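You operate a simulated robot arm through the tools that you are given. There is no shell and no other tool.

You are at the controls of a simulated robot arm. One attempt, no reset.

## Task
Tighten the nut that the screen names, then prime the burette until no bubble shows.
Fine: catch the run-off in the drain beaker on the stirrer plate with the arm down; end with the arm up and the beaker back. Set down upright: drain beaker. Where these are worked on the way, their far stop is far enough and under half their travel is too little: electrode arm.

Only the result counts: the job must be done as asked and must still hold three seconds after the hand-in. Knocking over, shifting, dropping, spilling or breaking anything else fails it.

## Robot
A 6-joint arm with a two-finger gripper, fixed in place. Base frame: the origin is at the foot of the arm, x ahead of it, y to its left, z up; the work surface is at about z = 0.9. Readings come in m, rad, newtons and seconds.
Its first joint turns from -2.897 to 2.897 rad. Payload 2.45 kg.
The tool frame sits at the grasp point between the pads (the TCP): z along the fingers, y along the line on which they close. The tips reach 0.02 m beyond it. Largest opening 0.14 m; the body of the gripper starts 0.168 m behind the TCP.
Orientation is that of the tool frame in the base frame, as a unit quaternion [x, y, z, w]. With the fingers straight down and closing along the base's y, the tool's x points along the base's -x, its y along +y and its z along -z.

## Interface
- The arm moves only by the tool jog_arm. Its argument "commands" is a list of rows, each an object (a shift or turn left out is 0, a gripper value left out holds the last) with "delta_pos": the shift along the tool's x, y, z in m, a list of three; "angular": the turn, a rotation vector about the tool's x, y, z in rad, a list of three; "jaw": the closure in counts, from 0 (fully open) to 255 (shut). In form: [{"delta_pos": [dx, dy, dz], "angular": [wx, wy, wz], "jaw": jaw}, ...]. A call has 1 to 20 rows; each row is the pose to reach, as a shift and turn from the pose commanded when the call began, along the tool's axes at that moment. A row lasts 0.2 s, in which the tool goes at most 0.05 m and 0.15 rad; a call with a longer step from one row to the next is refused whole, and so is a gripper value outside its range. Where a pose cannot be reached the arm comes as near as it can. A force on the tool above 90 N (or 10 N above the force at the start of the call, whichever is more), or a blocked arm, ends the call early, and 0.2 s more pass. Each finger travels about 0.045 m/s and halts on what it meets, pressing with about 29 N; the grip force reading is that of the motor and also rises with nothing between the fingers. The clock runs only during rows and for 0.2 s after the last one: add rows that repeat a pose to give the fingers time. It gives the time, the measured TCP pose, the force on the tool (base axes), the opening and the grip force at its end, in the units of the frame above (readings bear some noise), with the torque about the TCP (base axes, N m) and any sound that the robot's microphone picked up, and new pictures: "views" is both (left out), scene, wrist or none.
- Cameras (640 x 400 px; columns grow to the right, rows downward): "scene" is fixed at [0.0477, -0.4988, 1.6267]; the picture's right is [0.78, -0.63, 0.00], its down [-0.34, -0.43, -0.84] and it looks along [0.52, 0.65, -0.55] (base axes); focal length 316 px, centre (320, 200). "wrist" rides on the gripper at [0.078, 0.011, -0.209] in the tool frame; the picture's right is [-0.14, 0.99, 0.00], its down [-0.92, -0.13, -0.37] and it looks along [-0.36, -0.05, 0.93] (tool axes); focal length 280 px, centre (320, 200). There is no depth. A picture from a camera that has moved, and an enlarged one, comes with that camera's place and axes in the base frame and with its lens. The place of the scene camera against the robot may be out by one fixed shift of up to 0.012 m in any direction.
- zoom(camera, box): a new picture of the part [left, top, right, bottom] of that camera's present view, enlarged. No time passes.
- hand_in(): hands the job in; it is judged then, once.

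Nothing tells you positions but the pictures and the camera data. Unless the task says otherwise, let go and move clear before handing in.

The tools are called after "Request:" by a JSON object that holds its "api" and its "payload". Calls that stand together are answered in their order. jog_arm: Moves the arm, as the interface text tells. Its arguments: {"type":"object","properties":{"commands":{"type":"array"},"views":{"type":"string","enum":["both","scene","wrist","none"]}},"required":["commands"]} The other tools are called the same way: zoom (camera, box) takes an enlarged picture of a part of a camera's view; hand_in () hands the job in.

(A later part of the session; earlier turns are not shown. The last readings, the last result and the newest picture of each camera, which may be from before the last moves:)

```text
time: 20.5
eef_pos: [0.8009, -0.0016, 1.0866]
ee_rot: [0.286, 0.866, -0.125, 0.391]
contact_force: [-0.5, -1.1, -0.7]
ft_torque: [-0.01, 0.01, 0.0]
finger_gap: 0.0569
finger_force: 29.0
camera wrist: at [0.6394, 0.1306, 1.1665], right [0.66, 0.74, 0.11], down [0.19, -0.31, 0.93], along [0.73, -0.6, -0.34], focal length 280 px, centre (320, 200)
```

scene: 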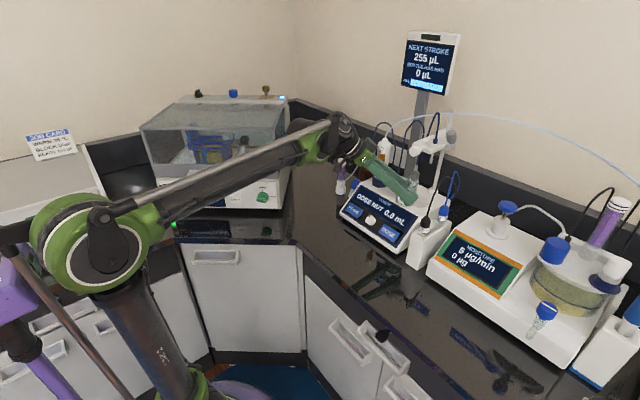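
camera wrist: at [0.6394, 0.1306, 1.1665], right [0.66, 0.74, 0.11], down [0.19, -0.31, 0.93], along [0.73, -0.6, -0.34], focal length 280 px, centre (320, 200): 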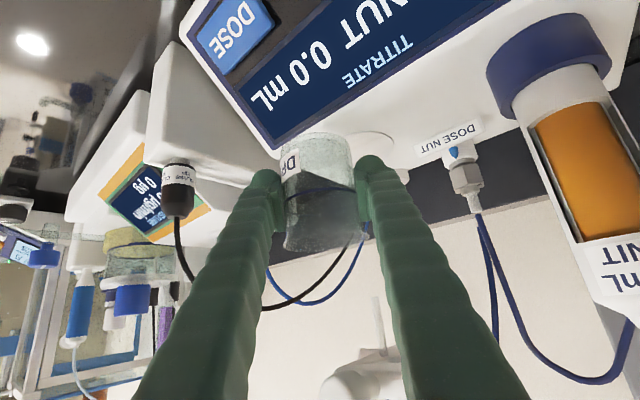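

The beaker is just before the plate with clear margins to burette and electrodes. I advance it over the plate, under the raised dose tip.

Request:
{"api": "jog_arm", "payload": {"commands": [{"delta_pos": [-0.014, 0.0129, 0.0159], "angular": [-0.0262, 0.0002, -0.0232]}, {"delta_pos": [-0.0279, 0.0259, 0.0318], "angular": [-0.0524, 0.0005, -0.0465]}, {"delta_pos": [-0.0419, 0.0388, 0.0477], "angular": [-0.0786, 0.0007, -0.0697]}, {"delta_pos": [-0.0419, 0.0388, 0.0477], "angular": [-0.0786, 0.0007, -0.0697]}]}}

Request:
{"api": "zoom", "payload": {"camera": "scene", "box": [340, 110, 480, 240]}}

Request:
{"api": "zoom", "payload": {"camera": "wrist", "box": [220, 80, 460, 300]}}

```text
time: 21.5
eef_pos: [0.8747, -0.0081, 1.0856]
ee_rot: [0.239, 0.88, -0.104, 0.397]
contact_force: [-1.2, 0.0, -1.1]
ft_torque: [0.04, 0.03, 0.01]
finger_gap: 0.0568
finger_force: 29.4
camera wrist: at [0.7016, 0.1062, 1.1658], right [0.58, 0.81, 0.11], down [0.22, -0.28, 0.93], along [0.79, -0.52, -0.34], focal length 280 px, centre (320, 200)
```

scene: 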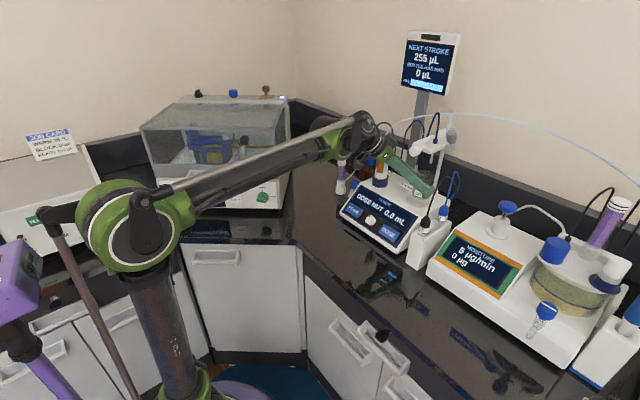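
wrist: 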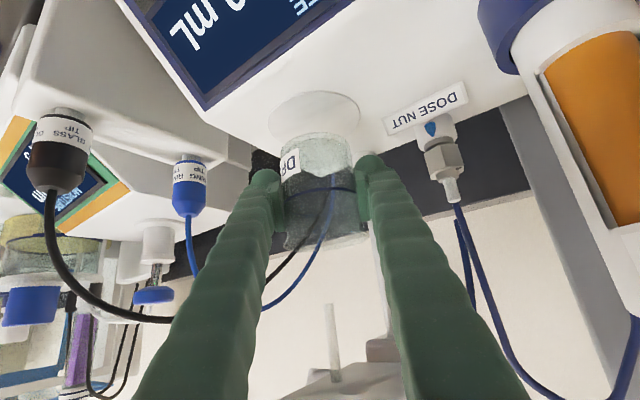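

```text
3.08 times, centred on (410, 175) of scene
camera zoom: at [0.0477, -0.4988, 1.6267], right [0.78, -0.63, 0.0], down [-0.34, -0.43, -0.84], along [0.52, 0.65, -0.55], focal length 971 px, centre (43, 277)
```

zoom: 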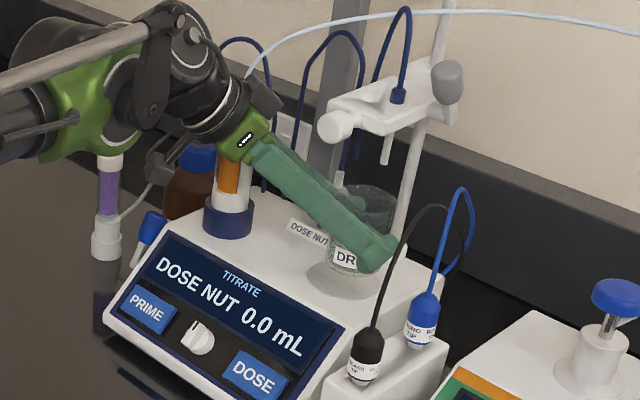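

```text
1.82 times, centred on (340, 190) of wrist
camera zoom: at [0.7016, 0.1062, 1.1658], right [0.58, 0.81, 0.11], down [0.22, -0.28, 0.93], along [0.79, -0.52, -0.34], focal length 510 px, centre (284, 218)
```

zoom: 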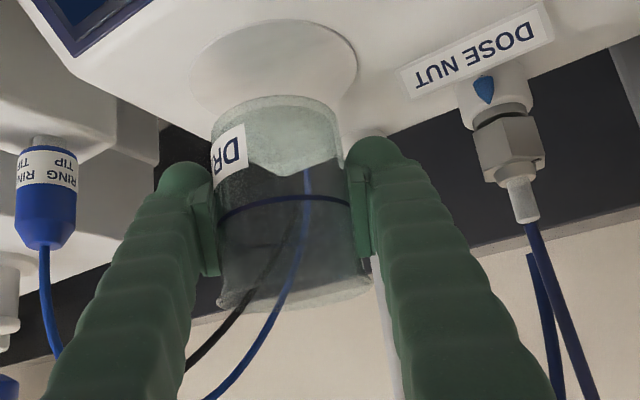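

The beaker hovers about 2 cm over the plate, centred. I lower it in small steps and watch for contact.

Request:
{"api": "jog_arm", "payload": {"commands": [{"delta_pos": [0.006, 0, 0.0053]}, {"delta_pos": [0.0112, -0.0001, 0.0099]}, {"delta_pos": [0.0131, -0.0001, 0.0116]}, {"delta_pos": [0.0142, -0.0001, 0.0126]}, {"delta_pos": [0.0142, -0.0001, 0.0126]}], "views": "none"}}

```text
time: 22.7
eef_pos: [0.8763, -0.0082, 1.0686]
ee_rot: [0.241, 0.879, -0.105, 0.397]
contact_force: [0.3, -0.8, -0.9]
ft_torque: [-0.01, 0.02, 0.01]
finger_gap: 0.0569
finger_force: 29.7
```

Request:
{"api": "jog_arm", "payload": {"commands": [{"delta_pos": [0.0015, 0, 0.0013]}, {"delta_pos": [0.003, 0, 0.0027]}, {"delta_pos": [0.003, 0, 0.0027]}]}}

Request:
{"api": "zoom", "payload": {"camera": "wrist", "box": [220, 60, 460, 280]}}

Request:
{"api": "zoom", "payload": {"camera": "scene", "box": [390, 150, 460, 220]}}

```text
time: 23.5
eef_pos: [0.8756, -0.0081, 1.0642]
ee_rot: [0.24, 0.879, -0.105, 0.398]
contact_force: [-0.1, 0.8, -1.3]
ft_torque: [-0.04, 0.01, 0.01]
finger_gap: 0.0569
finger_force: 29.3
camera wrist: at [0.701, 0.1065, 1.1437], right [0.58, 0.81, 0.11], down [0.22, -0.28, 0.93], along [0.79, -0.52, -0.34], focal length 280 px, centre (320, 200)
```

scene: 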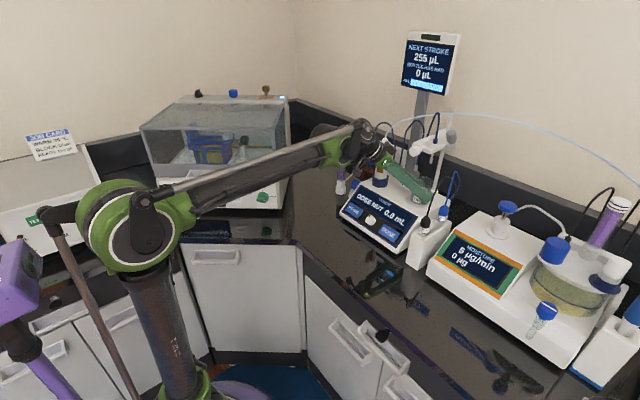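
wrist: 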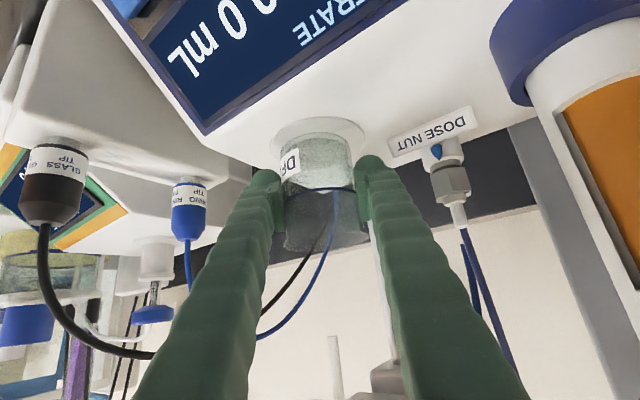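

```text
1.82 times, centred on (340, 170) of wrist
camera zoom: at [0.701, 0.1065, 1.1437], right [0.58, 0.81, 0.11], down [0.22, -0.28, 0.93], along [0.79, -0.52, -0.34], focal length 510 px, centre (284, 254)
```

zoom: 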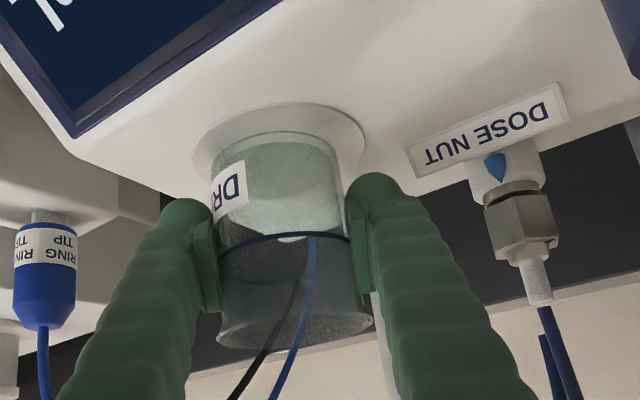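

```text
5.71 times, centred on (425, 185) of scene
camera zoom: at [0.0477, -0.4988, 1.6267], right [0.78, -0.63, 0.0], down [-0.34, -0.43, -0.84], along [0.52, 0.65, -0.55], focal length 1804 px, centre (-280, 286)
```

zoom: 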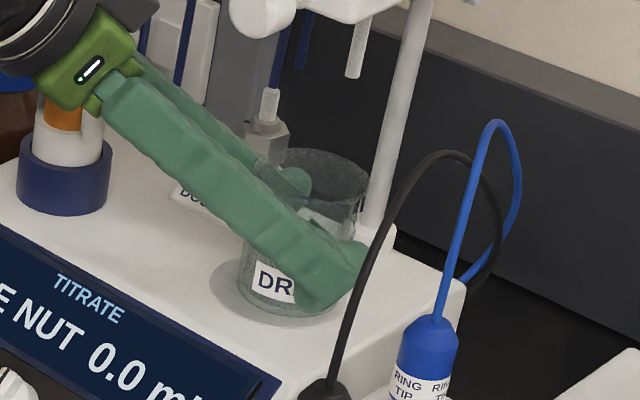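

Still not carrying on the plate. I continue down in 2 mm steps.

Request:
{"api": "jog_arm", "payload": {"commands": [{"delta_pos": [0.0015, 0, 0.0013]}, {"delta_pos": [0.0015, 0, 0.0013]}], "views": "none"}}

Request:
{"api": "jog_arm", "payload": {"commands": [{"delta_pos": [0.0015, 0, 0.0013]}, {"delta_pos": [0.0015, 0, 0.0013]}], "views": "wrist"}}

```text
time: 24.1
eef_pos: [0.8747, -0.0082, 1.0629]
ee_rot: [0.24, 0.879, -0.105, 0.399]
contact_force: [1.9, 0.0, 8.1]
ft_torque: [0.2, -0.27, -0.04]
finger_gap: 0.0568
finger_force: 28.8
```

```text
time: 24.7
eef_pos: [0.8751, -0.0092, 1.0609]
ee_rot: [0.241, 0.879, -0.106, 0.398]
contact_force: [2.9, -1.8, 23.9]
ft_torque: [0.16, 0.08, 0.03]
finger_gap: 0.0566
finger_force: 29.0
camera wrist: at [0.7001, 0.1066, 1.1407], right [0.58, 0.81, 0.11], down [0.22, -0.28, 0.93], along [0.79, -0.52, -0.34], focal length 280 px, centre (320, 200)
```

wrist: 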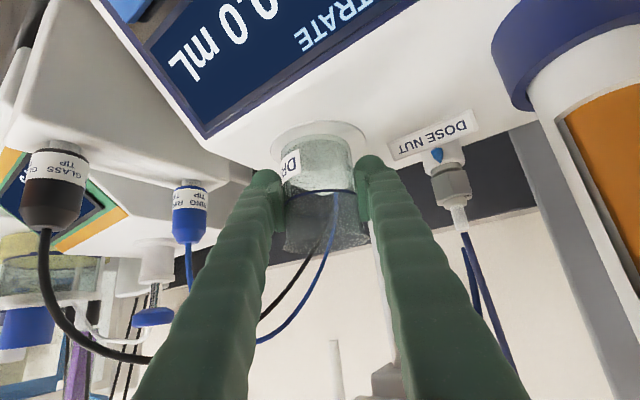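

Contact with the plate is made (24 N up). I relieve the press by about 2 mm and open the fingers modestly.

Request:
{"api": "jog_arm", "payload": {"commands": [{"delta_pos": [-0.0018, 0, -0.0016]}, {"delta_pos": [-0.0018, 0, -0.0016]}], "views": "none"}}

```text
time: 25.3
eef_pos: [0.8741, -0.0082, 1.0614]
ee_rot: [0.24, 0.879, -0.104, 0.398]
contact_force: [0.1, -0.3, -1.3]
ft_torque: [0.01, 0.03, 0.02]
finger_gap: 0.0567
finger_force: 28.9
```

Request:
{"api": "jog_arm", "payload": {"commands": [{"delta_pos": [0.0007, 0, 0.0006]}, {"delta_pos": [0.0007, 0, 0.0006]}], "views": "none"}}

```text
time: 25.9
eef_pos: [0.8753, -0.009, 1.062]
ee_rot: [0.241, 0.879, -0.105, 0.398]
contact_force: [-0.4, 0.6, -0.6]
ft_torque: [-0.01, -0.02, -0.01]
finger_gap: 0.0568
finger_force: 28.9
```

Request:
{"api": "jog_arm", "payload": {"commands": [{"jaw": 140}, {"jaw": 120}, {"jaw": 100}, {"jaw": 100}, {"jaw": 100}]}}

Request:
{"api": "zoom", "payload": {"camera": "wrist", "box": [220, 60, 460, 280]}}

```text
time: 27.1
eef_pos: [0.8749, -0.0106, 1.0614]
ee_rot: [0.241, 0.879, -0.105, 0.397]
contact_force: [-0.5, 0.3, -0.3]
ft_torque: [0.02, -0.01, 0.01]
finger_gap: 0.0851
finger_force: 0.1
camera wrist: at [0.7007, 0.1059, 1.1415], right [0.58, 0.81, 0.11], down [0.22, -0.28, 0.93], along [0.79, -0.52, -0.34], focal length 280 px, centre (320, 200)
```

scene: 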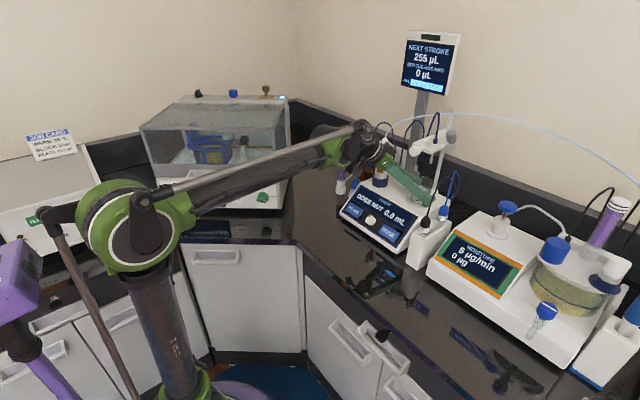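
wrist: 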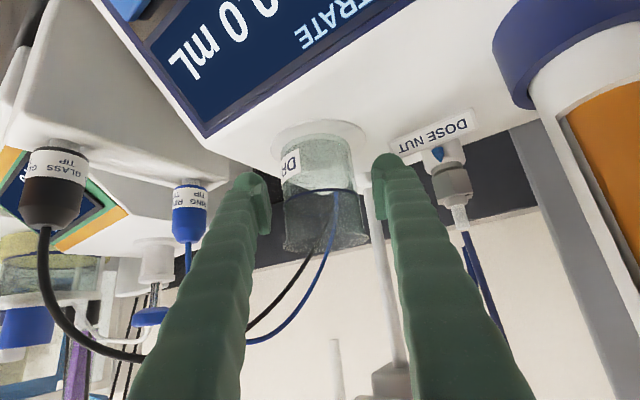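

```text
1.82 times, centred on (340, 170) of wrist
camera zoom: at [0.7007, 0.1059, 1.1415], right [0.58, 0.81, 0.11], down [0.22, -0.28, 0.93], along [0.79, -0.52, -0.34], focal length 510 px, centre (284, 254)
```

zoom: 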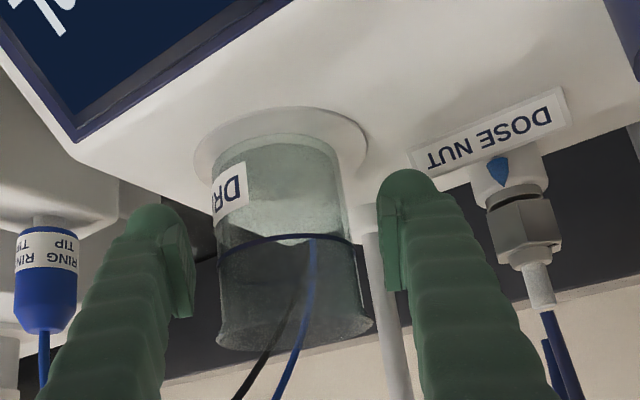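

The beaker stands upright, centred on the plate. I back the gripper out along its own axis.

Request:
{"api": "jog_arm", "payload": {"commands": [{"delta_pos": [0, 0, -0.02]}, {"delta_pos": [0, 0, -0.045]}, {"delta_pos": [0, 0, -0.07]}, {"delta_pos": [0, 0, -0.1]}, {"delta_pos": [0, 0, -0.13]}, {"delta_pos": [0, 0, -0.13]}]}}

Request:
{"api": "zoom", "payload": {"camera": "scene", "box": [360, 100, 480, 220]}}

```text
time: 28.5
eef_pos: [0.7923, 0.0385, 1.147]
ee_rot: [0.241, 0.879, -0.104, 0.398]
contact_force: [-0.4, -0.3, -0.5]
ft_torque: [0.02, -0.01, 0.01]
finger_gap: 0.0853
finger_force: 0.0
camera wrist: at [0.6177, 0.1544, 1.2278], right [0.58, 0.81, 0.11], down [0.22, -0.28, 0.93], along [0.79, -0.52, -0.34], focal length 280 px, centre (320, 200)
```

scene: 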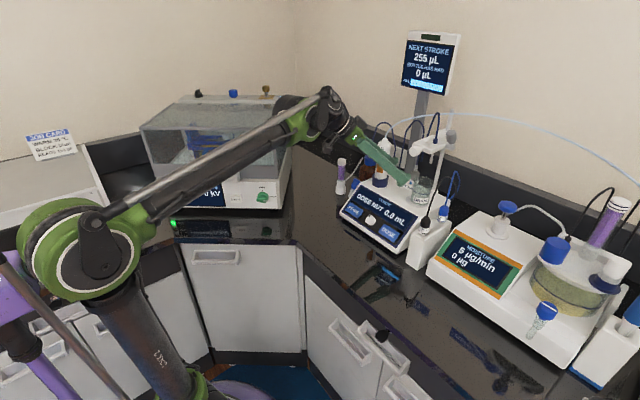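
wrist: 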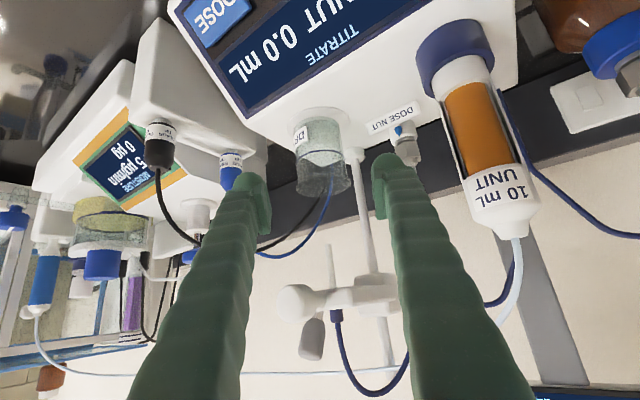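

```text
3.33 times, centred on (420, 160) of scene
camera zoom: at [0.0477, -0.4988, 1.6267], right [0.78, -0.63, 0.0], down [-0.34, -0.43, -0.84], along [0.52, 0.65, -0.55], focal length 1052 px, centre (-13, 333)
```

zoom: 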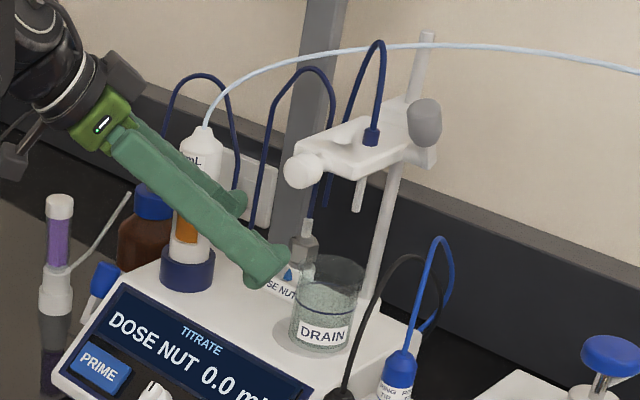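

The beaker is placed. Let me zoom on the electrode arm to fix its handle's position.

Request:
{"api": "zoom", "payload": {"camera": "wrist", "box": [260, 230, 420, 400]}}

Request:
{"api": "zoom", "payload": {"camera": "scene", "box": [400, 110, 470, 170]}}

```text
2.35 times, centred on (340, 315) of wrist
camera zoom: at [0.6177, 0.1544, 1.2278], right [0.58, 0.81, 0.11], down [0.22, -0.28, 0.93], along [0.79, -0.52, -0.34], focal length 660 px, centre (273, -71)
```

zoom: 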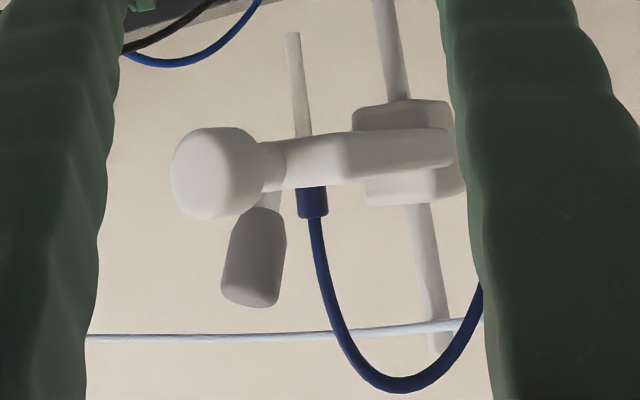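

```text
6.67 times, centred on (435, 140) of scene
camera zoom: at [0.0477, -0.4988, 1.6267], right [0.78, -0.63, 0.0], down [-0.34, -0.43, -0.84], along [0.52, 0.65, -0.55], focal length 2104 px, centre (-447, 600)
```

zoom: 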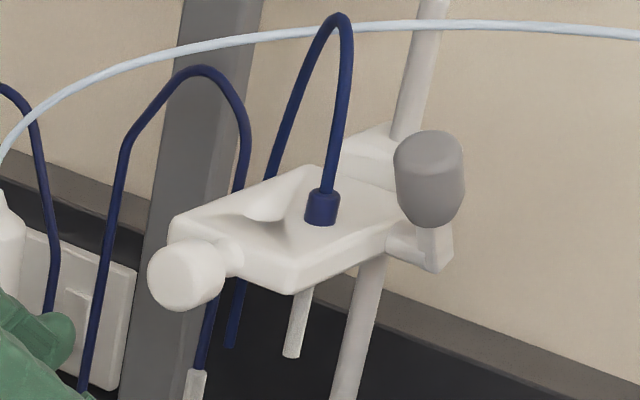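

The handle knob is centred near (0.80, 0.0, 1.226), about 32 mm across. I retreat further, then yaw to face straight ahead and line up in front of it.

Request:
{"api": "jog_arm", "payload": {"commands": [{"delta_pos": [0, 0, -0.035]}, {"delta_pos": [0, 0, -0.07]}, {"delta_pos": [0, 0, -0.1]}, {"delta_pos": [-0.0194, -0.0178, -0.108], "angular": [-0.098, 0.0012, -0.0865]}, {"delta_pos": [-0.0388, -0.0357, -0.1159], "angular": [-0.196, 0.0024, -0.173]}, {"delta_pos": [-0.0581, -0.0535, -0.1239], "angular": [-0.2941, 0.0035, -0.2594]}, {"delta_pos": [-0.0775, -0.0713, -0.1318], "angular": [-0.3921, 0.0047, -0.3459]}, {"delta_pos": [-0.0775, -0.0713, -0.1318], "angular": [-0.3921, 0.0047, -0.3459]}]}}

```text
time: 30.3
eef_pos: [0.7148, 0.0036, 1.2922]
ee_rot: [0.005, 0.912, 0.001, 0.411]
contact_force: [0.3, -0.3, 0.4]
ft_torque: [0.0, -0.01, 0.02]
finger_gap: 0.0849
finger_force: 0.1
camera wrist: at [0.5056, 0.0153, 1.3723], right [0.1, 0.99, 0.11], down [0.33, -0.14, 0.93], along [0.94, -0.06, -0.34], focal length 280 px, centre (320, 200)
```

scene: 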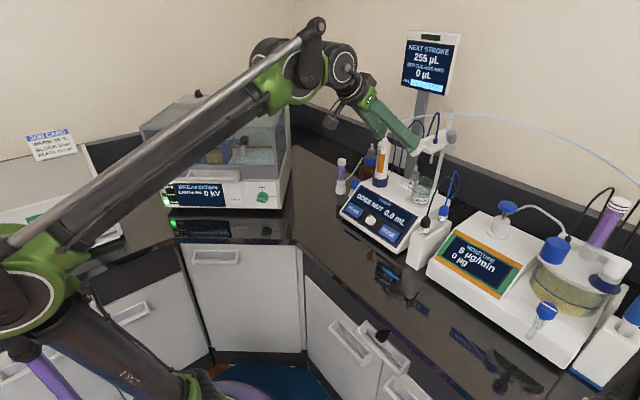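
wrist: 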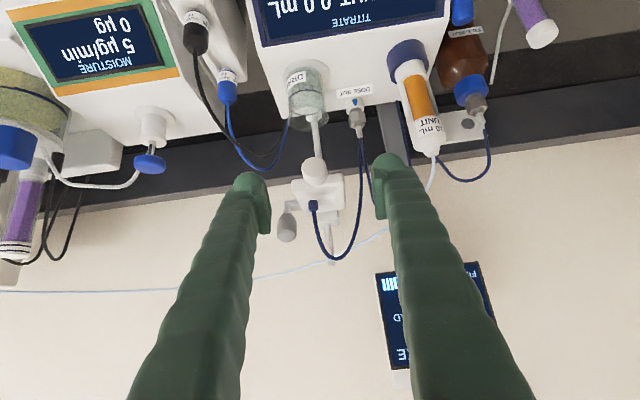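

I'm aligned in front of the handle. A zoom gives its exact lateral position before I advance.

Request:
{"api": "zoom", "payload": {"camera": "wrist", "box": [240, 100, 400, 270]}}

```text
2.35 times, centred on (320, 185) of wrist
camera zoom: at [0.5056, 0.0153, 1.3723], right [0.1, 0.99, 0.11], down [0.33, -0.14, 0.93], along [0.94, -0.06, -0.34], focal length 660 px, centre (320, 235)
```

zoom: 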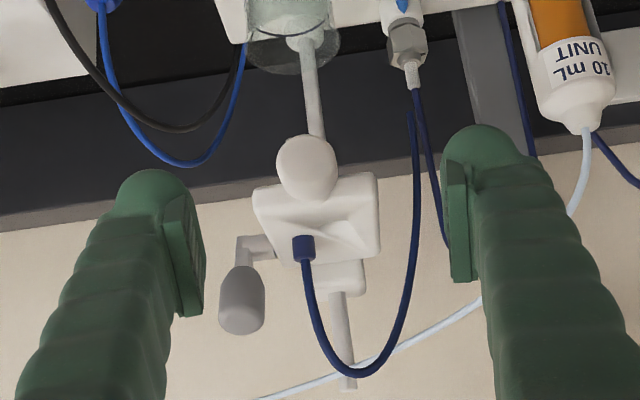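

Request:
{"api": "jog_arm", "payload": {"commands": [{"delta_pos": [0, -0.0074, 0.02]}, {"delta_pos": [-0.0003, -0.0074, 0.045]}, {"delta_pos": [-0.0007, -0.0074, 0.07]}, {"delta_pos": [-0.0009, -0.0074, 0.085]}, {"delta_pos": [-0.0011, -0.0074, 0.0996]}, {"delta_pos": [-0.0011, -0.0074, 0.0996]}]}}

Request:
{"api": "zoom", "payload": {"camera": "wrist", "box": [240, 80, 420, 260]}}

Request:
{"api": "zoom", "payload": {"camera": "scene", "box": [380, 100, 480, 200]}}

```text
time: 31.7
eef_pos: [0.7886, -0.0048, 1.2282]
ee_rot: [0.005, 0.911, 0.002, 0.412]
contact_force: [0.1, 0.0, 0.9]
ft_torque: [-0.01, -0.01, -0.02]
finger_gap: 0.0848
finger_force: 0.2
camera wrist: at [0.5812, 0.0077, 1.3068], right [0.1, 0.99, 0.11], down [0.33, -0.14, 0.93], along [0.94, -0.06, -0.34], focal length 280 px, centre (320, 200)
```

scene: 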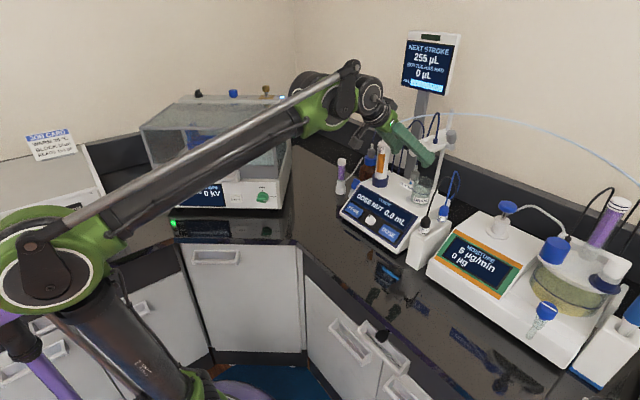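
wrist: 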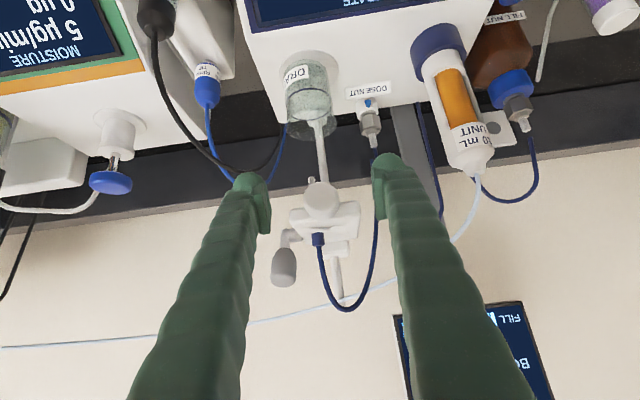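

```text
2.22 times, centred on (330, 170) of wrist
camera zoom: at [0.5812, 0.0077, 1.3068], right [0.1, 0.99, 0.11], down [0.33, -0.14, 0.93], along [0.94, -0.06, -0.34], focal length 623 px, centre (298, 267)
```

zoom: 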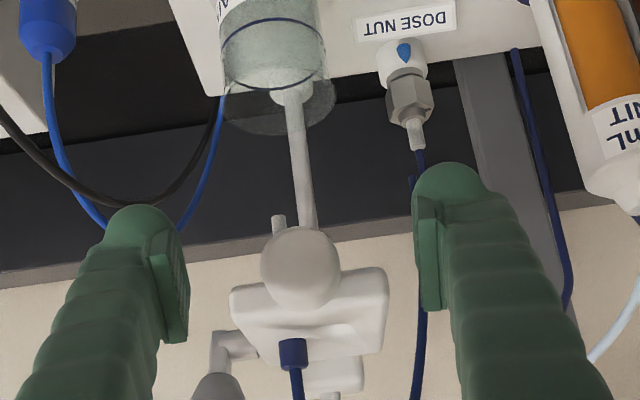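

```text
4.00 times, centred on (430, 150) of scene
camera zoom: at [0.0477, -0.4988, 1.6267], right [0.78, -0.63, 0.0], down [-0.34, -0.43, -0.84], along [0.52, 0.65, -0.55], focal length 1262 px, centre (-120, 400)
```

zoom: 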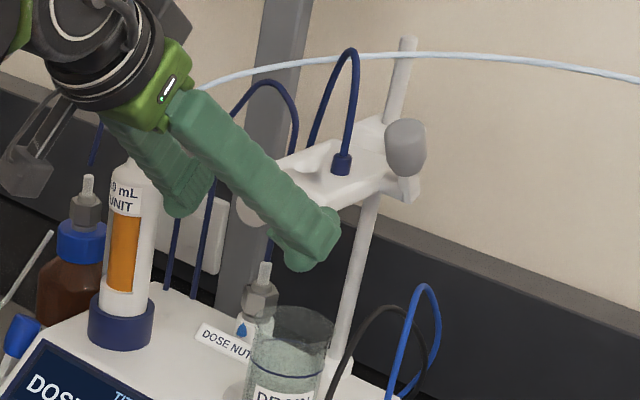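

The knob is centred between the fingers. I close on it.

Request:
{"api": "jog_arm", "payload": {"commands": [{"jaw": 215}, {"jaw": 215}, {"jaw": 215}, {"jaw": 215}, {"jaw": 215}, {"jaw": 215}]}}

Request:
{"api": "zoom", "payload": {"camera": "wrist", "box": [240, 80, 420, 260]}}

Request:
{"api": "zoom", "payload": {"camera": "scene", "box": [380, 100, 480, 200]}}

```text
time: 33.1
eef_pos: [0.7901, -0.006, 1.2265]
ee_rot: [0.005, 0.911, 0.002, 0.412]
contact_force: [0.7, -2.0, -0.4]
ft_torque: [0.01, -0.01, 0.0]
finger_gap: 0.0284
finger_force: 45.1
camera wrist: at [0.581, 0.0075, 1.307], right [0.1, 0.99, 0.11], down [0.33, -0.14, 0.93], along [0.94, -0.06, -0.34], focal length 280 px, centre (320, 200)
```

scene: 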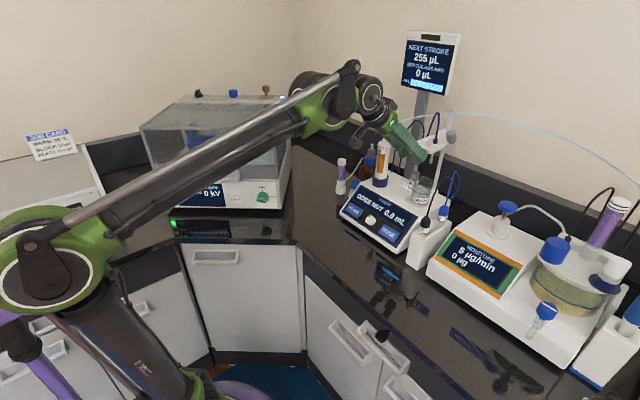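
wrist: 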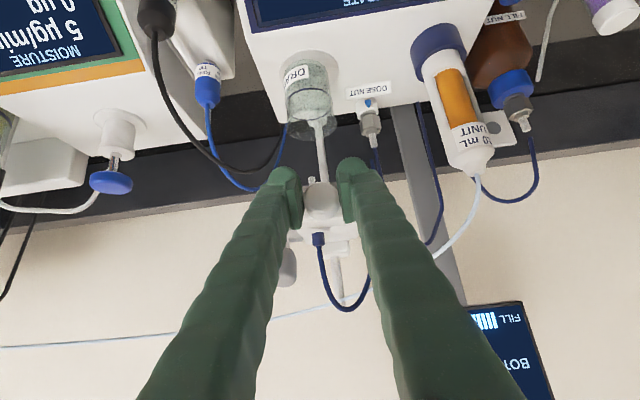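

```text
2.22 times, centred on (330, 170) of wrist
camera zoom: at [0.581, 0.0075, 1.307], right [0.1, 0.99, 0.11], down [0.33, -0.14, 0.93], along [0.94, -0.06, -0.34], focal length 623 px, centre (298, 267)
```

zoom: 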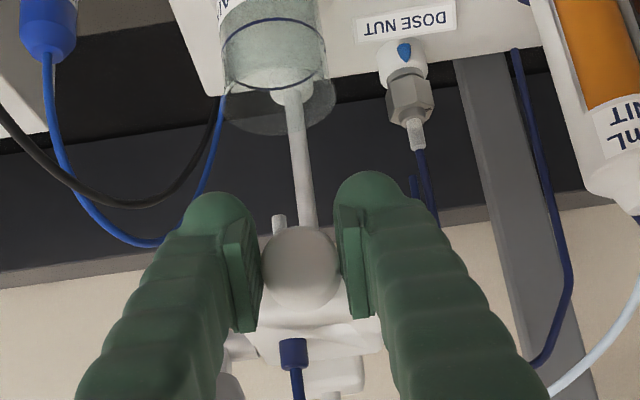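

```text
4.00 times, centred on (430, 150) of scene
camera zoom: at [0.0477, -0.4988, 1.6267], right [0.78, -0.63, 0.0], down [-0.34, -0.43, -0.84], along [0.52, 0.65, -0.55], focal length 1262 px, centre (-120, 400)
```

zoom: 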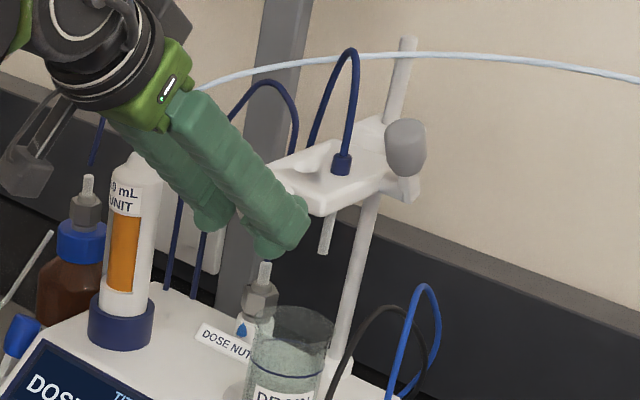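

The knob is gripped. I pull the electrode arm down gently by 2 cm to feel how it moves.

Request:
{"api": "jog_arm", "payload": {"commands": [{"delta_pos": [0.0075, -0.0001, 0.0066]}, {"delta_pos": [0.015, -0.0002, 0.0132]}, {"delta_pos": [0.015, -0.0002, 0.0132]}], "views": "scene"}}

Request:
{"api": "zoom", "payload": {"camera": "scene", "box": [380, 100, 480, 200]}}

```text
time: 33.9
eef_pos: [0.7892, -0.0061, 1.2063]
ee_rot: [0.005, 0.911, 0.001, 0.411]
contact_force: [6.4, 7.4, 2.0]
ft_torque: [0.02, -0.64, 0.1]
finger_gap: 0.0288
finger_force: 45.1
```

scene: 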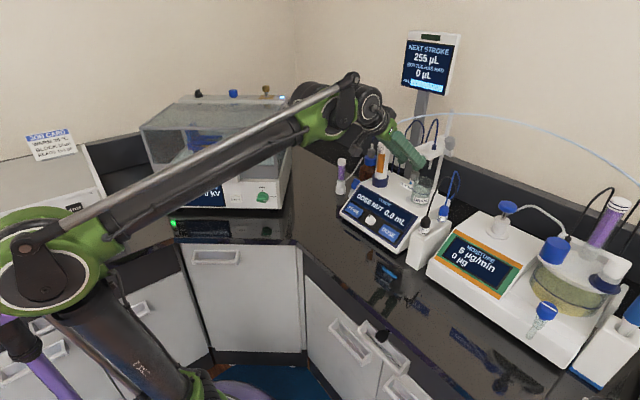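

```text
4.00 times, centred on (430, 150) of scene
camera zoom: at [0.0477, -0.4988, 1.6267], right [0.78, -0.63, 0.0], down [-0.34, -0.43, -0.84], along [0.52, 0.65, -0.55], focal length 1262 px, centre (-120, 400)
```

zoom: 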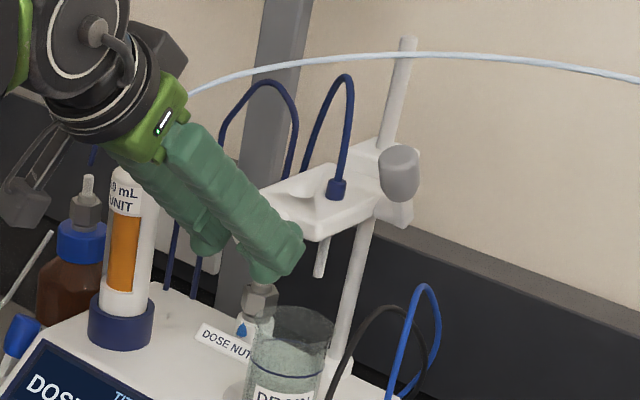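

The electrode arm slides down smoothly with the handle. I continue lowering toward its stop.

Request:
{"api": "jog_arm", "payload": {"commands": [{"delta_pos": [0.0075, -0.0001, 0.0066]}, {"delta_pos": [0.015, -0.0002, 0.0132]}, {"delta_pos": [0.0225, -0.0002, 0.0198]}, {"delta_pos": [0.03, -0.0003, 0.0264]}, {"delta_pos": [0.0375, -0.0004, 0.033]}, {"delta_pos": [0.045, -0.0005, 0.0396]}, {"delta_pos": [0.045, -0.0005, 0.0396]}]}}

Request:
{"api": "zoom", "payload": {"camera": "scene", "box": [380, 120, 480, 220]}}

```text
time: 35.5
eef_pos: [0.7893, -0.006, 1.1458]
ee_rot: [0.006, 0.912, 0.002, 0.411]
contact_force: [17.0, 7.1, 1.2]
ft_torque: [0.0, -0.62, 0.1]
finger_gap: 0.0287
finger_force: 44.9
camera wrist: at [0.5809, 0.0075, 1.2261], right [0.1, 0.99, 0.11], down [0.33, -0.14, 0.93], along [0.94, -0.06, -0.34], focal length 280 px, centre (320, 200)
```

scene: 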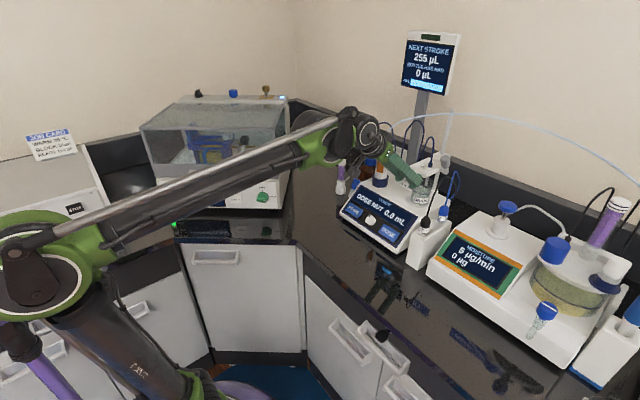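
wrist: 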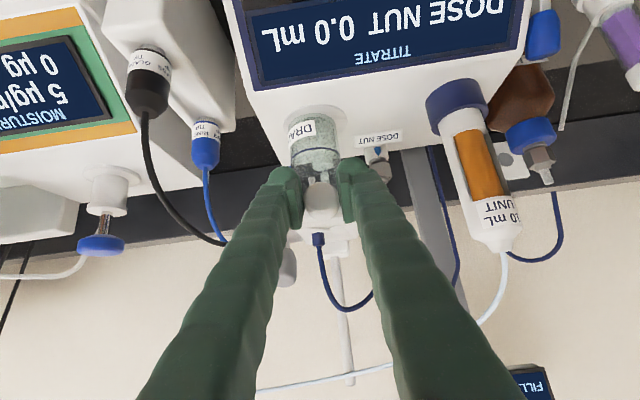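

```text
4.00 times, centred on (430, 170) of scene
camera zoom: at [0.0477, -0.4988, 1.6267], right [0.78, -0.63, 0.0], down [-0.34, -0.43, -0.84], along [0.52, 0.65, -0.55], focal length 1262 px, centre (-120, 320)
```

zoom: 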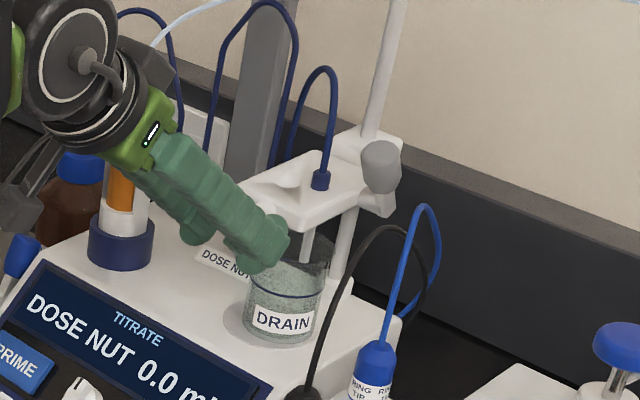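

The dose tip is now inside the beaker. I continue down in 5 mm steps, watching the force for the stop (the plate must not crush the beaker).

Request:
{"api": "jog_arm", "payload": {"commands": [{"delta_pos": [0.0038, 0, 0.0033]}, {"delta_pos": [0.0075, -0.0001, 0.0066]}, {"delta_pos": [0.0075, -0.0001, 0.0066]}], "views": "none"}}

```text
time: 36.3
eef_pos: [0.7884, -0.006, 1.1372]
ee_rot: [0.005, 0.912, 0.002, 0.41]
contact_force: [18.5, 9.0, 2.0]
ft_torque: [0.01, -0.44, 0.11]
finger_gap: 0.0287
finger_force: 44.9
```

Request:
{"api": "zoom", "payload": {"camera": "scene", "box": [400, 140, 460, 200]}}

Request:
{"api": "zoom", "payload": {"camera": "wrist", "box": [260, 90, 400, 230]}}

```text
6.67 times, centred on (430, 170) of scene
camera zoom: at [0.0477, -0.4988, 1.6267], right [0.78, -0.63, 0.0], down [-0.34, -0.43, -0.84], along [0.52, 0.65, -0.55], focal length 2104 px, centre (-413, 400)
```

zoom: 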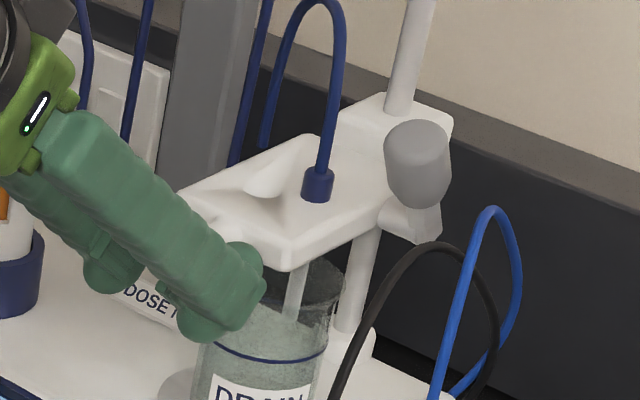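

```text
2.86 times, centred on (330, 160) of wrist
camera zoom: at [0.5809, 0.0074, 1.2166], right [0.1, 0.99, 0.11], down [0.33, -0.14, 0.93], along [0.94, -0.06, -0.34], focal length 801 px, centre (291, 314)
```

zoom: 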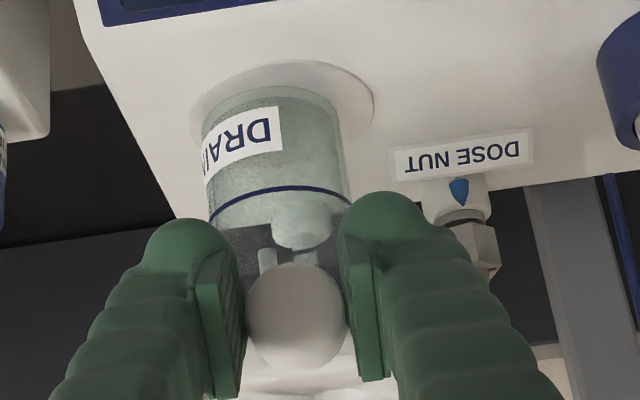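

Request:
{"api": "jog_arm", "payload": {"commands": [{"delta_pos": [0.003, 0, 0.0026]}, {"delta_pos": [0.003, 0, 0.0026]}], "views": "none"}}

Request:
{"api": "jog_arm", "payload": {"commands": [{"delta_pos": [0.003, 0, 0.0026]}, {"delta_pos": [0.003, 0, 0.0026]}], "views": "none"}}

```text
time: 36.9
eef_pos: [0.7891, -0.0061, 1.1321]
ee_rot: [0.006, 0.912, 0.002, 0.411]
contact_force: [17.6, 12.2, 0.5]
ft_torque: [0.02, -0.32, 0.14]
finger_gap: 0.0288
finger_force: 44.5
```

```text
time: 37.5
eef_pos: [0.7887, -0.0051, 1.128]
ee_rot: [0.006, 0.911, 0.001, 0.412]
contact_force: [21.9, 11.1, 0.5]
ft_torque: [0.01, -0.4, 0.12]
finger_gap: 0.0285
finger_force: 44.7
```

Request:
{"api": "zoom", "payload": {"camera": "scene", "box": [405, 150, 455, 200]}}

Request:
{"api": "zoom", "payload": {"camera": "wrist", "box": [270, 80, 390, 200]}}

```text
8.00 times, centred on (430, 175) of scene
camera zoom: at [0.0477, -0.4988, 1.6267], right [0.78, -0.63, 0.0], down [-0.34, -0.43, -0.84], along [0.52, 0.65, -0.55], focal length 2525 px, centre (-560, 400)
```

zoom: 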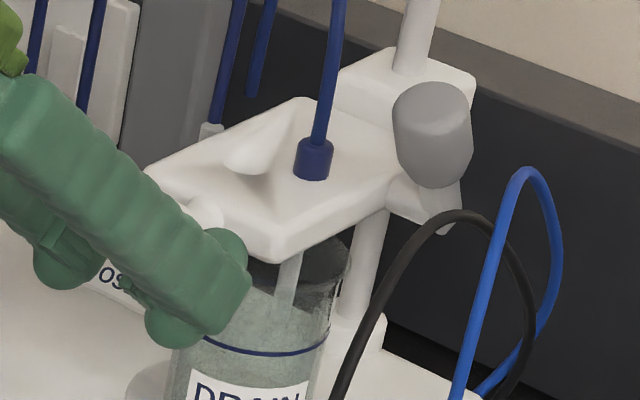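

```text
3.33 times, centred on (330, 140) of wrist
camera zoom: at [0.5807, 0.0074, 1.2088], right [0.1, 0.99, 0.11], down [0.33, -0.14, 0.93], along [0.94, -0.06, -0.34], focal length 935 px, centre (287, 400)
```

zoom: 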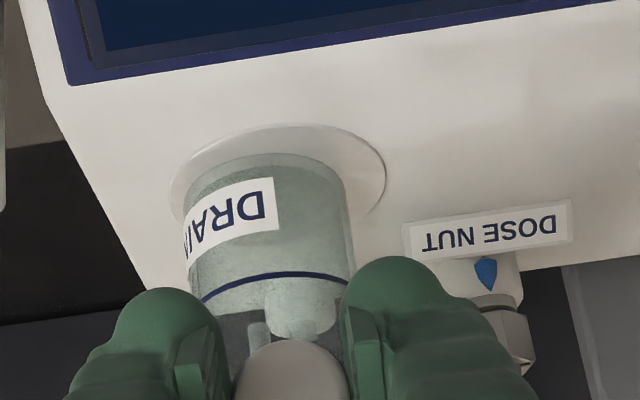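

Request:
{"api": "jog_arm", "payload": {"commands": [{"delta_pos": [0.003, 0, 0.0026]}, {"delta_pos": [0.003, 0, 0.0026]}], "views": "none"}}

Request:
{"api": "jog_arm", "payload": {"commands": [{"delta_pos": [0.003, 0, 0.0026]}, {"delta_pos": [0.003, 0, 0.0026]}], "views": "none"}}

```text
time: 38.1
eef_pos: [0.7883, -0.0057, 1.1236]
ee_rot: [0.005, 0.912, 0.002, 0.411]
contact_force: [23.4, 11.4, 0.8]
ft_torque: [0.01, -0.22, 0.15]
finger_gap: 0.0286
finger_force: 45.0
```

```text
time: 38.7
eef_pos: [0.7879, -0.0049, 1.122]
ee_rot: [0.005, 0.911, 0.001, 0.412]
contact_force: [25.7, 11.8, 16.8]
ft_torque: [0.06, -0.25, 0.14]
finger_gap: 0.0286
finger_force: 45.1
```

A firm stop is felt at z≈1.122 after about 10.5 cm of travel. I'll check visually that it isn't the beaker, then release.

Request:
{"api": "zoom", "payload": {"camera": "scene", "box": [400, 145, 460, 205]}}

Request:
{"api": "jog_arm", "payload": {"commands": [{"jaw": 180}, {"jaw": 150}, {"jaw": 120}, {"jaw": 100}, {"jaw": 100}, {"jaw": 100}]}}

Request:
{"api": "zoom", "payload": {"camera": "scene", "box": [400, 145, 460, 205]}}

```text
6.67 times, centred on (430, 175) of scene
camera zoom: at [0.0477, -0.4988, 1.6267], right [0.78, -0.63, 0.0], down [-0.34, -0.43, -0.84], along [0.52, 0.65, -0.55], focal length 2104 px, centre (-413, 367)
```

zoom: 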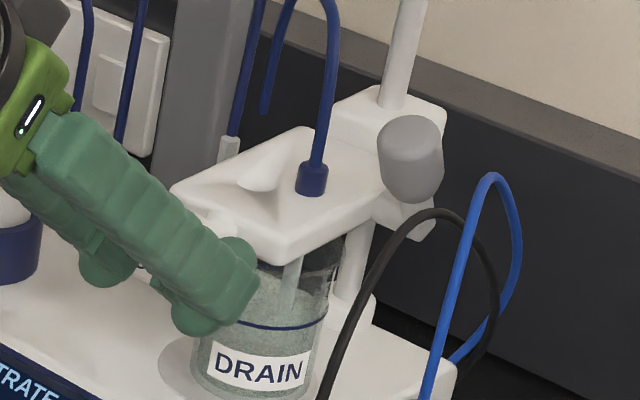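

```text
time: 40.1
eef_pos: [0.7874, -0.0056, 1.1217]
ee_rot: [0.005, 0.912, 0.002, 0.411]
contact_force: [-0.2, 0.8, 0.1]
ft_torque: [0.01, 0.0, -0.04]
finger_gap: 0.0851
finger_force: 0.0
camera wrist: at [0.5795, 0.0067, 1.2013], right [0.1, 0.99, 0.11], down [0.33, -0.14, 0.93], along [0.94, -0.06, -0.34], focal length 280 px, centre (320, 200)
```

scene: 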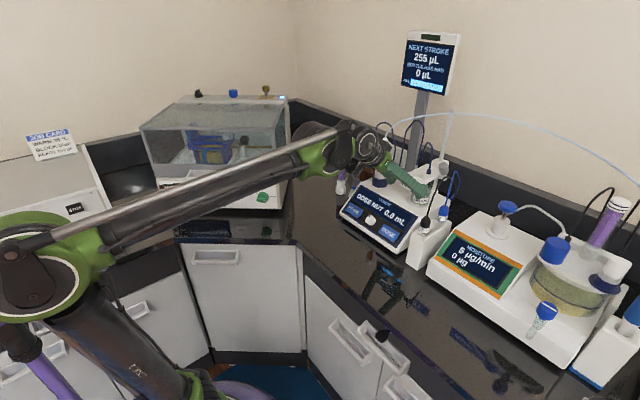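
wrist: 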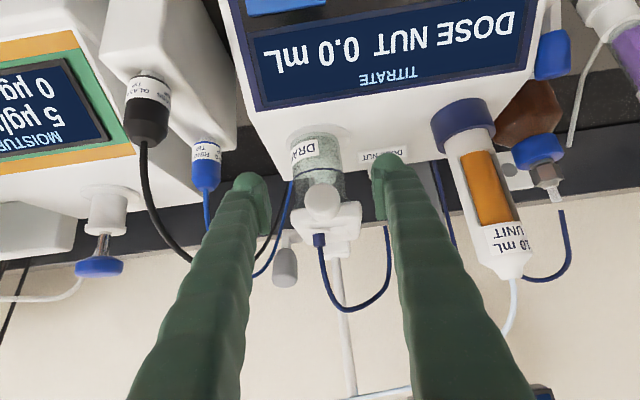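

```text
6.67 times, centred on (430, 175) of scene
camera zoom: at [0.0477, -0.4988, 1.6267], right [0.78, -0.63, 0.0], down [-0.34, -0.43, -0.84], along [0.52, 0.65, -0.55], focal length 2104 px, centre (-413, 367)
```

zoom: 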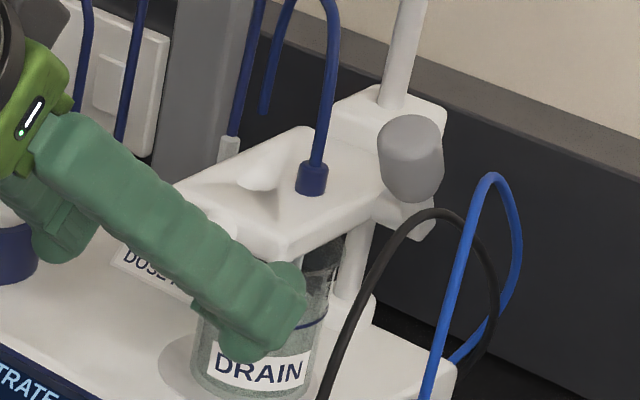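

The arm stays down with the tip in the beaker, and the handle is free. I retreat and then look at the nut from above-front to find its flats.

Request:
{"api": "jog_arm", "payload": {"commands": [{"delta_pos": [0, 0, -0.03]}, {"delta_pos": [0, 0, -0.06]}, {"delta_pos": [-0.01, 0.02, -0.09]}, {"delta_pos": [-0.03, 0.05, -0.11]}, {"delta_pos": [-0.05, 0.08, -0.12]}, {"delta_pos": [-0.05, 0.08, -0.12]}]}}

Request:
{"api": "zoom", "payload": {"camera": "wrist", "box": [280, 80, 420, 220]}}

```text
time: 41.5
eef_pos: [0.7293, 0.0744, 1.2387]
ee_rot: [0.004, 0.911, 0.002, 0.412]
contact_force: [-0.5, -0.2, -0.3]
ft_torque: [0.01, 0.06, 0.0]
finger_gap: 0.0851
finger_force: 0.0
camera wrist: at [0.5211, 0.0874, 1.3186], right [0.1, 0.99, 0.11], down [0.33, -0.14, 0.93], along [0.94, -0.06, -0.34], focal length 280 px, centre (320, 200)
```

scene: 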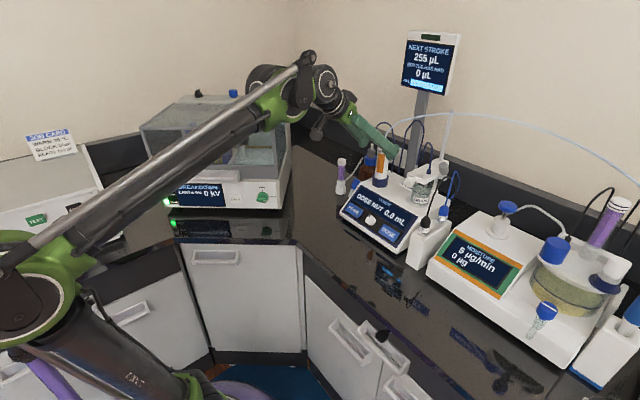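
wrist: 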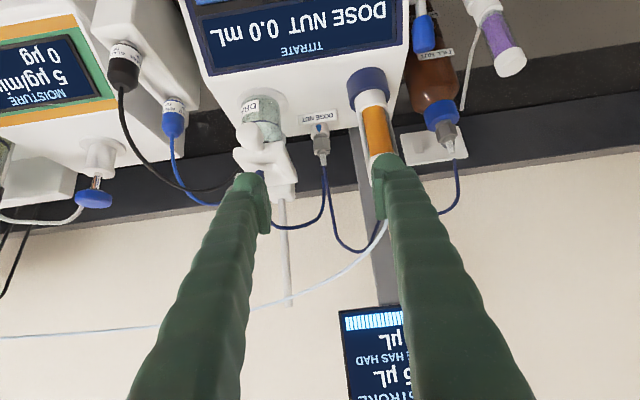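

```text
2.86 times, centred on (350, 150) of wrist
camera zoom: at [0.5211, 0.0874, 1.3186], right [0.1, 0.99, 0.11], down [0.33, -0.14, 0.93], along [0.94, -0.06, -0.34], focal length 801 px, centre (234, 343)
```

zoom: 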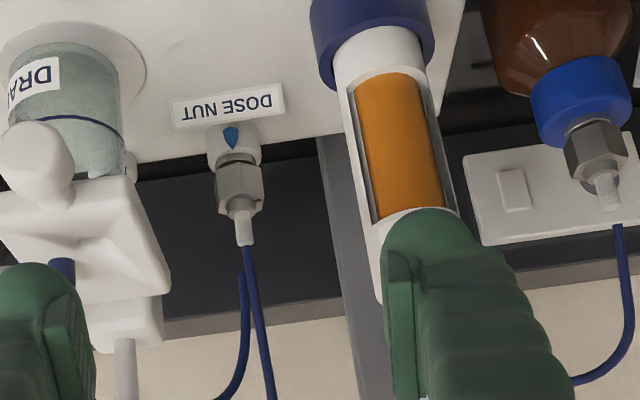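

Request:
{"api": "zoom", "payload": {"camera": "wrist", "box": [305, 122, 341, 168]}}

Request:
{"api": "zoom", "payload": {"camera": "scene", "box": [395, 155, 430, 195]}}

```text
8.70 times, centred on (323, 145) of wrist
camera zoom: at [0.5211, 0.0874, 1.3186], right [0.1, 0.99, 0.11], down [0.33, -0.14, 0.93], along [0.94, -0.06, -0.34], focal length 2438 px, centre (294, 678)
```

zoom: 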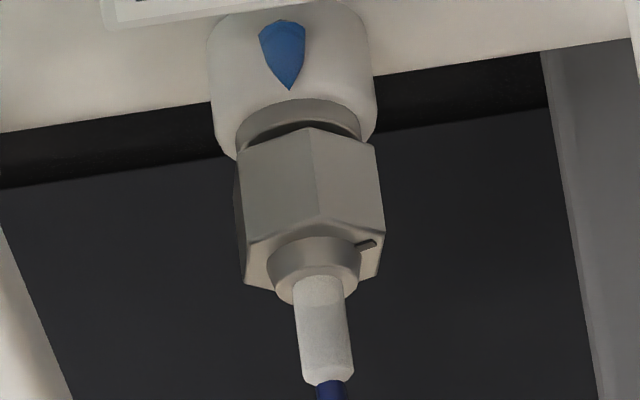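

```text
10.00 times, centred on (412, 175) of scene
camera zoom: at [0.0477, -0.4988, 1.6267], right [0.78, -0.63, 0.0], down [-0.34, -0.43, -0.84], along [0.52, 0.65, -0.55], focal length 3156 px, centre (-605, 450)
```

zoom: 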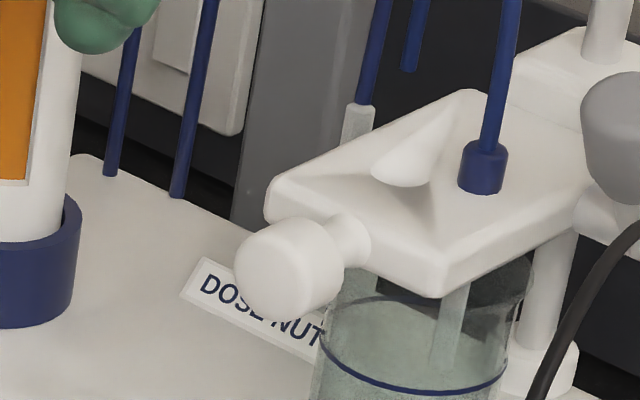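

The nut's flats face ±y (vertex toward the robot), nut at about (0.951, 0.0765), z 1.052–1.072. I narrow the jaws and approach, later tilting to about 15° from vertical.

Request:
{"api": "jog_arm", "payload": {"commands": [{"delta_pos": [0, 0, 0], "jaw": 164}, {"delta_pos": [0, 0.001, 0.01], "jaw": 164}, {"delta_pos": [-0.008, 0.0015, 0.04], "jaw": 164}, {"delta_pos": [-0.017, 0.002, 0.075], "jaw": 164}, {"delta_pos": [-0.026, 0.0024, 0.11], "jaw": 164}, {"delta_pos": [-0.0347, 0.0024, 0.1434], "jaw": 164}, {"delta_pos": [-0.0347, 0.0024, 0.1434], "jaw": 164}]}}

Request:
{"api": "zoom", "payload": {"camera": "wrist", "box": [240, 60, 440, 220]}}

```text
time: 43.1
eef_pos: [0.8607, 0.075, 1.1709]
ee_rot: [0.005, 0.912, 0.002, 0.411]
contact_force: [-0.3, 0.0, 0.3]
ft_torque: [0.01, -0.01, -0.04]
finger_gap: 0.0501
finger_force: 0.0
camera wrist: at [0.6527, 0.0876, 1.2499], right [0.1, 0.99, 0.11], down [0.33, -0.14, 0.93], along [0.94, -0.06, -0.34], focal length 280 px, centre (320, 200)
```

scene: 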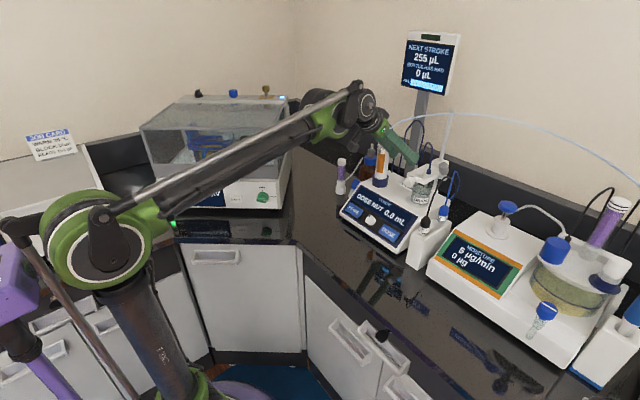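
wrist: 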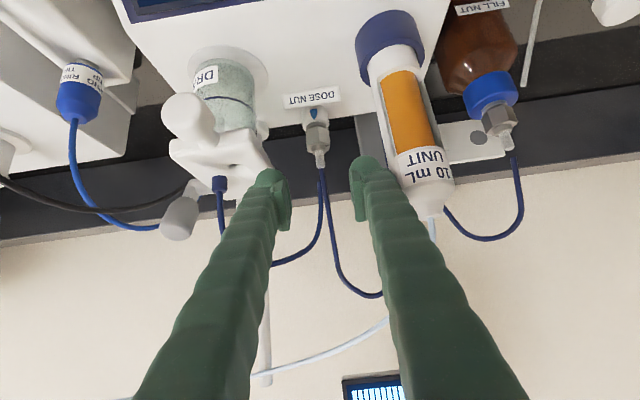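

```text
2.50 times, centred on (340, 140) of wrist
camera zoom: at [0.6527, 0.0876, 1.2499], right [0.1, 0.99, 0.11], down [0.33, -0.14, 0.93], along [0.94, -0.06, -0.34], focal length 701 px, centre (270, 350)
```

zoom: 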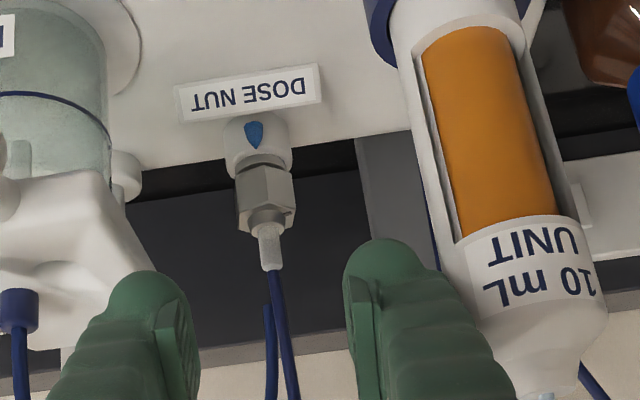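

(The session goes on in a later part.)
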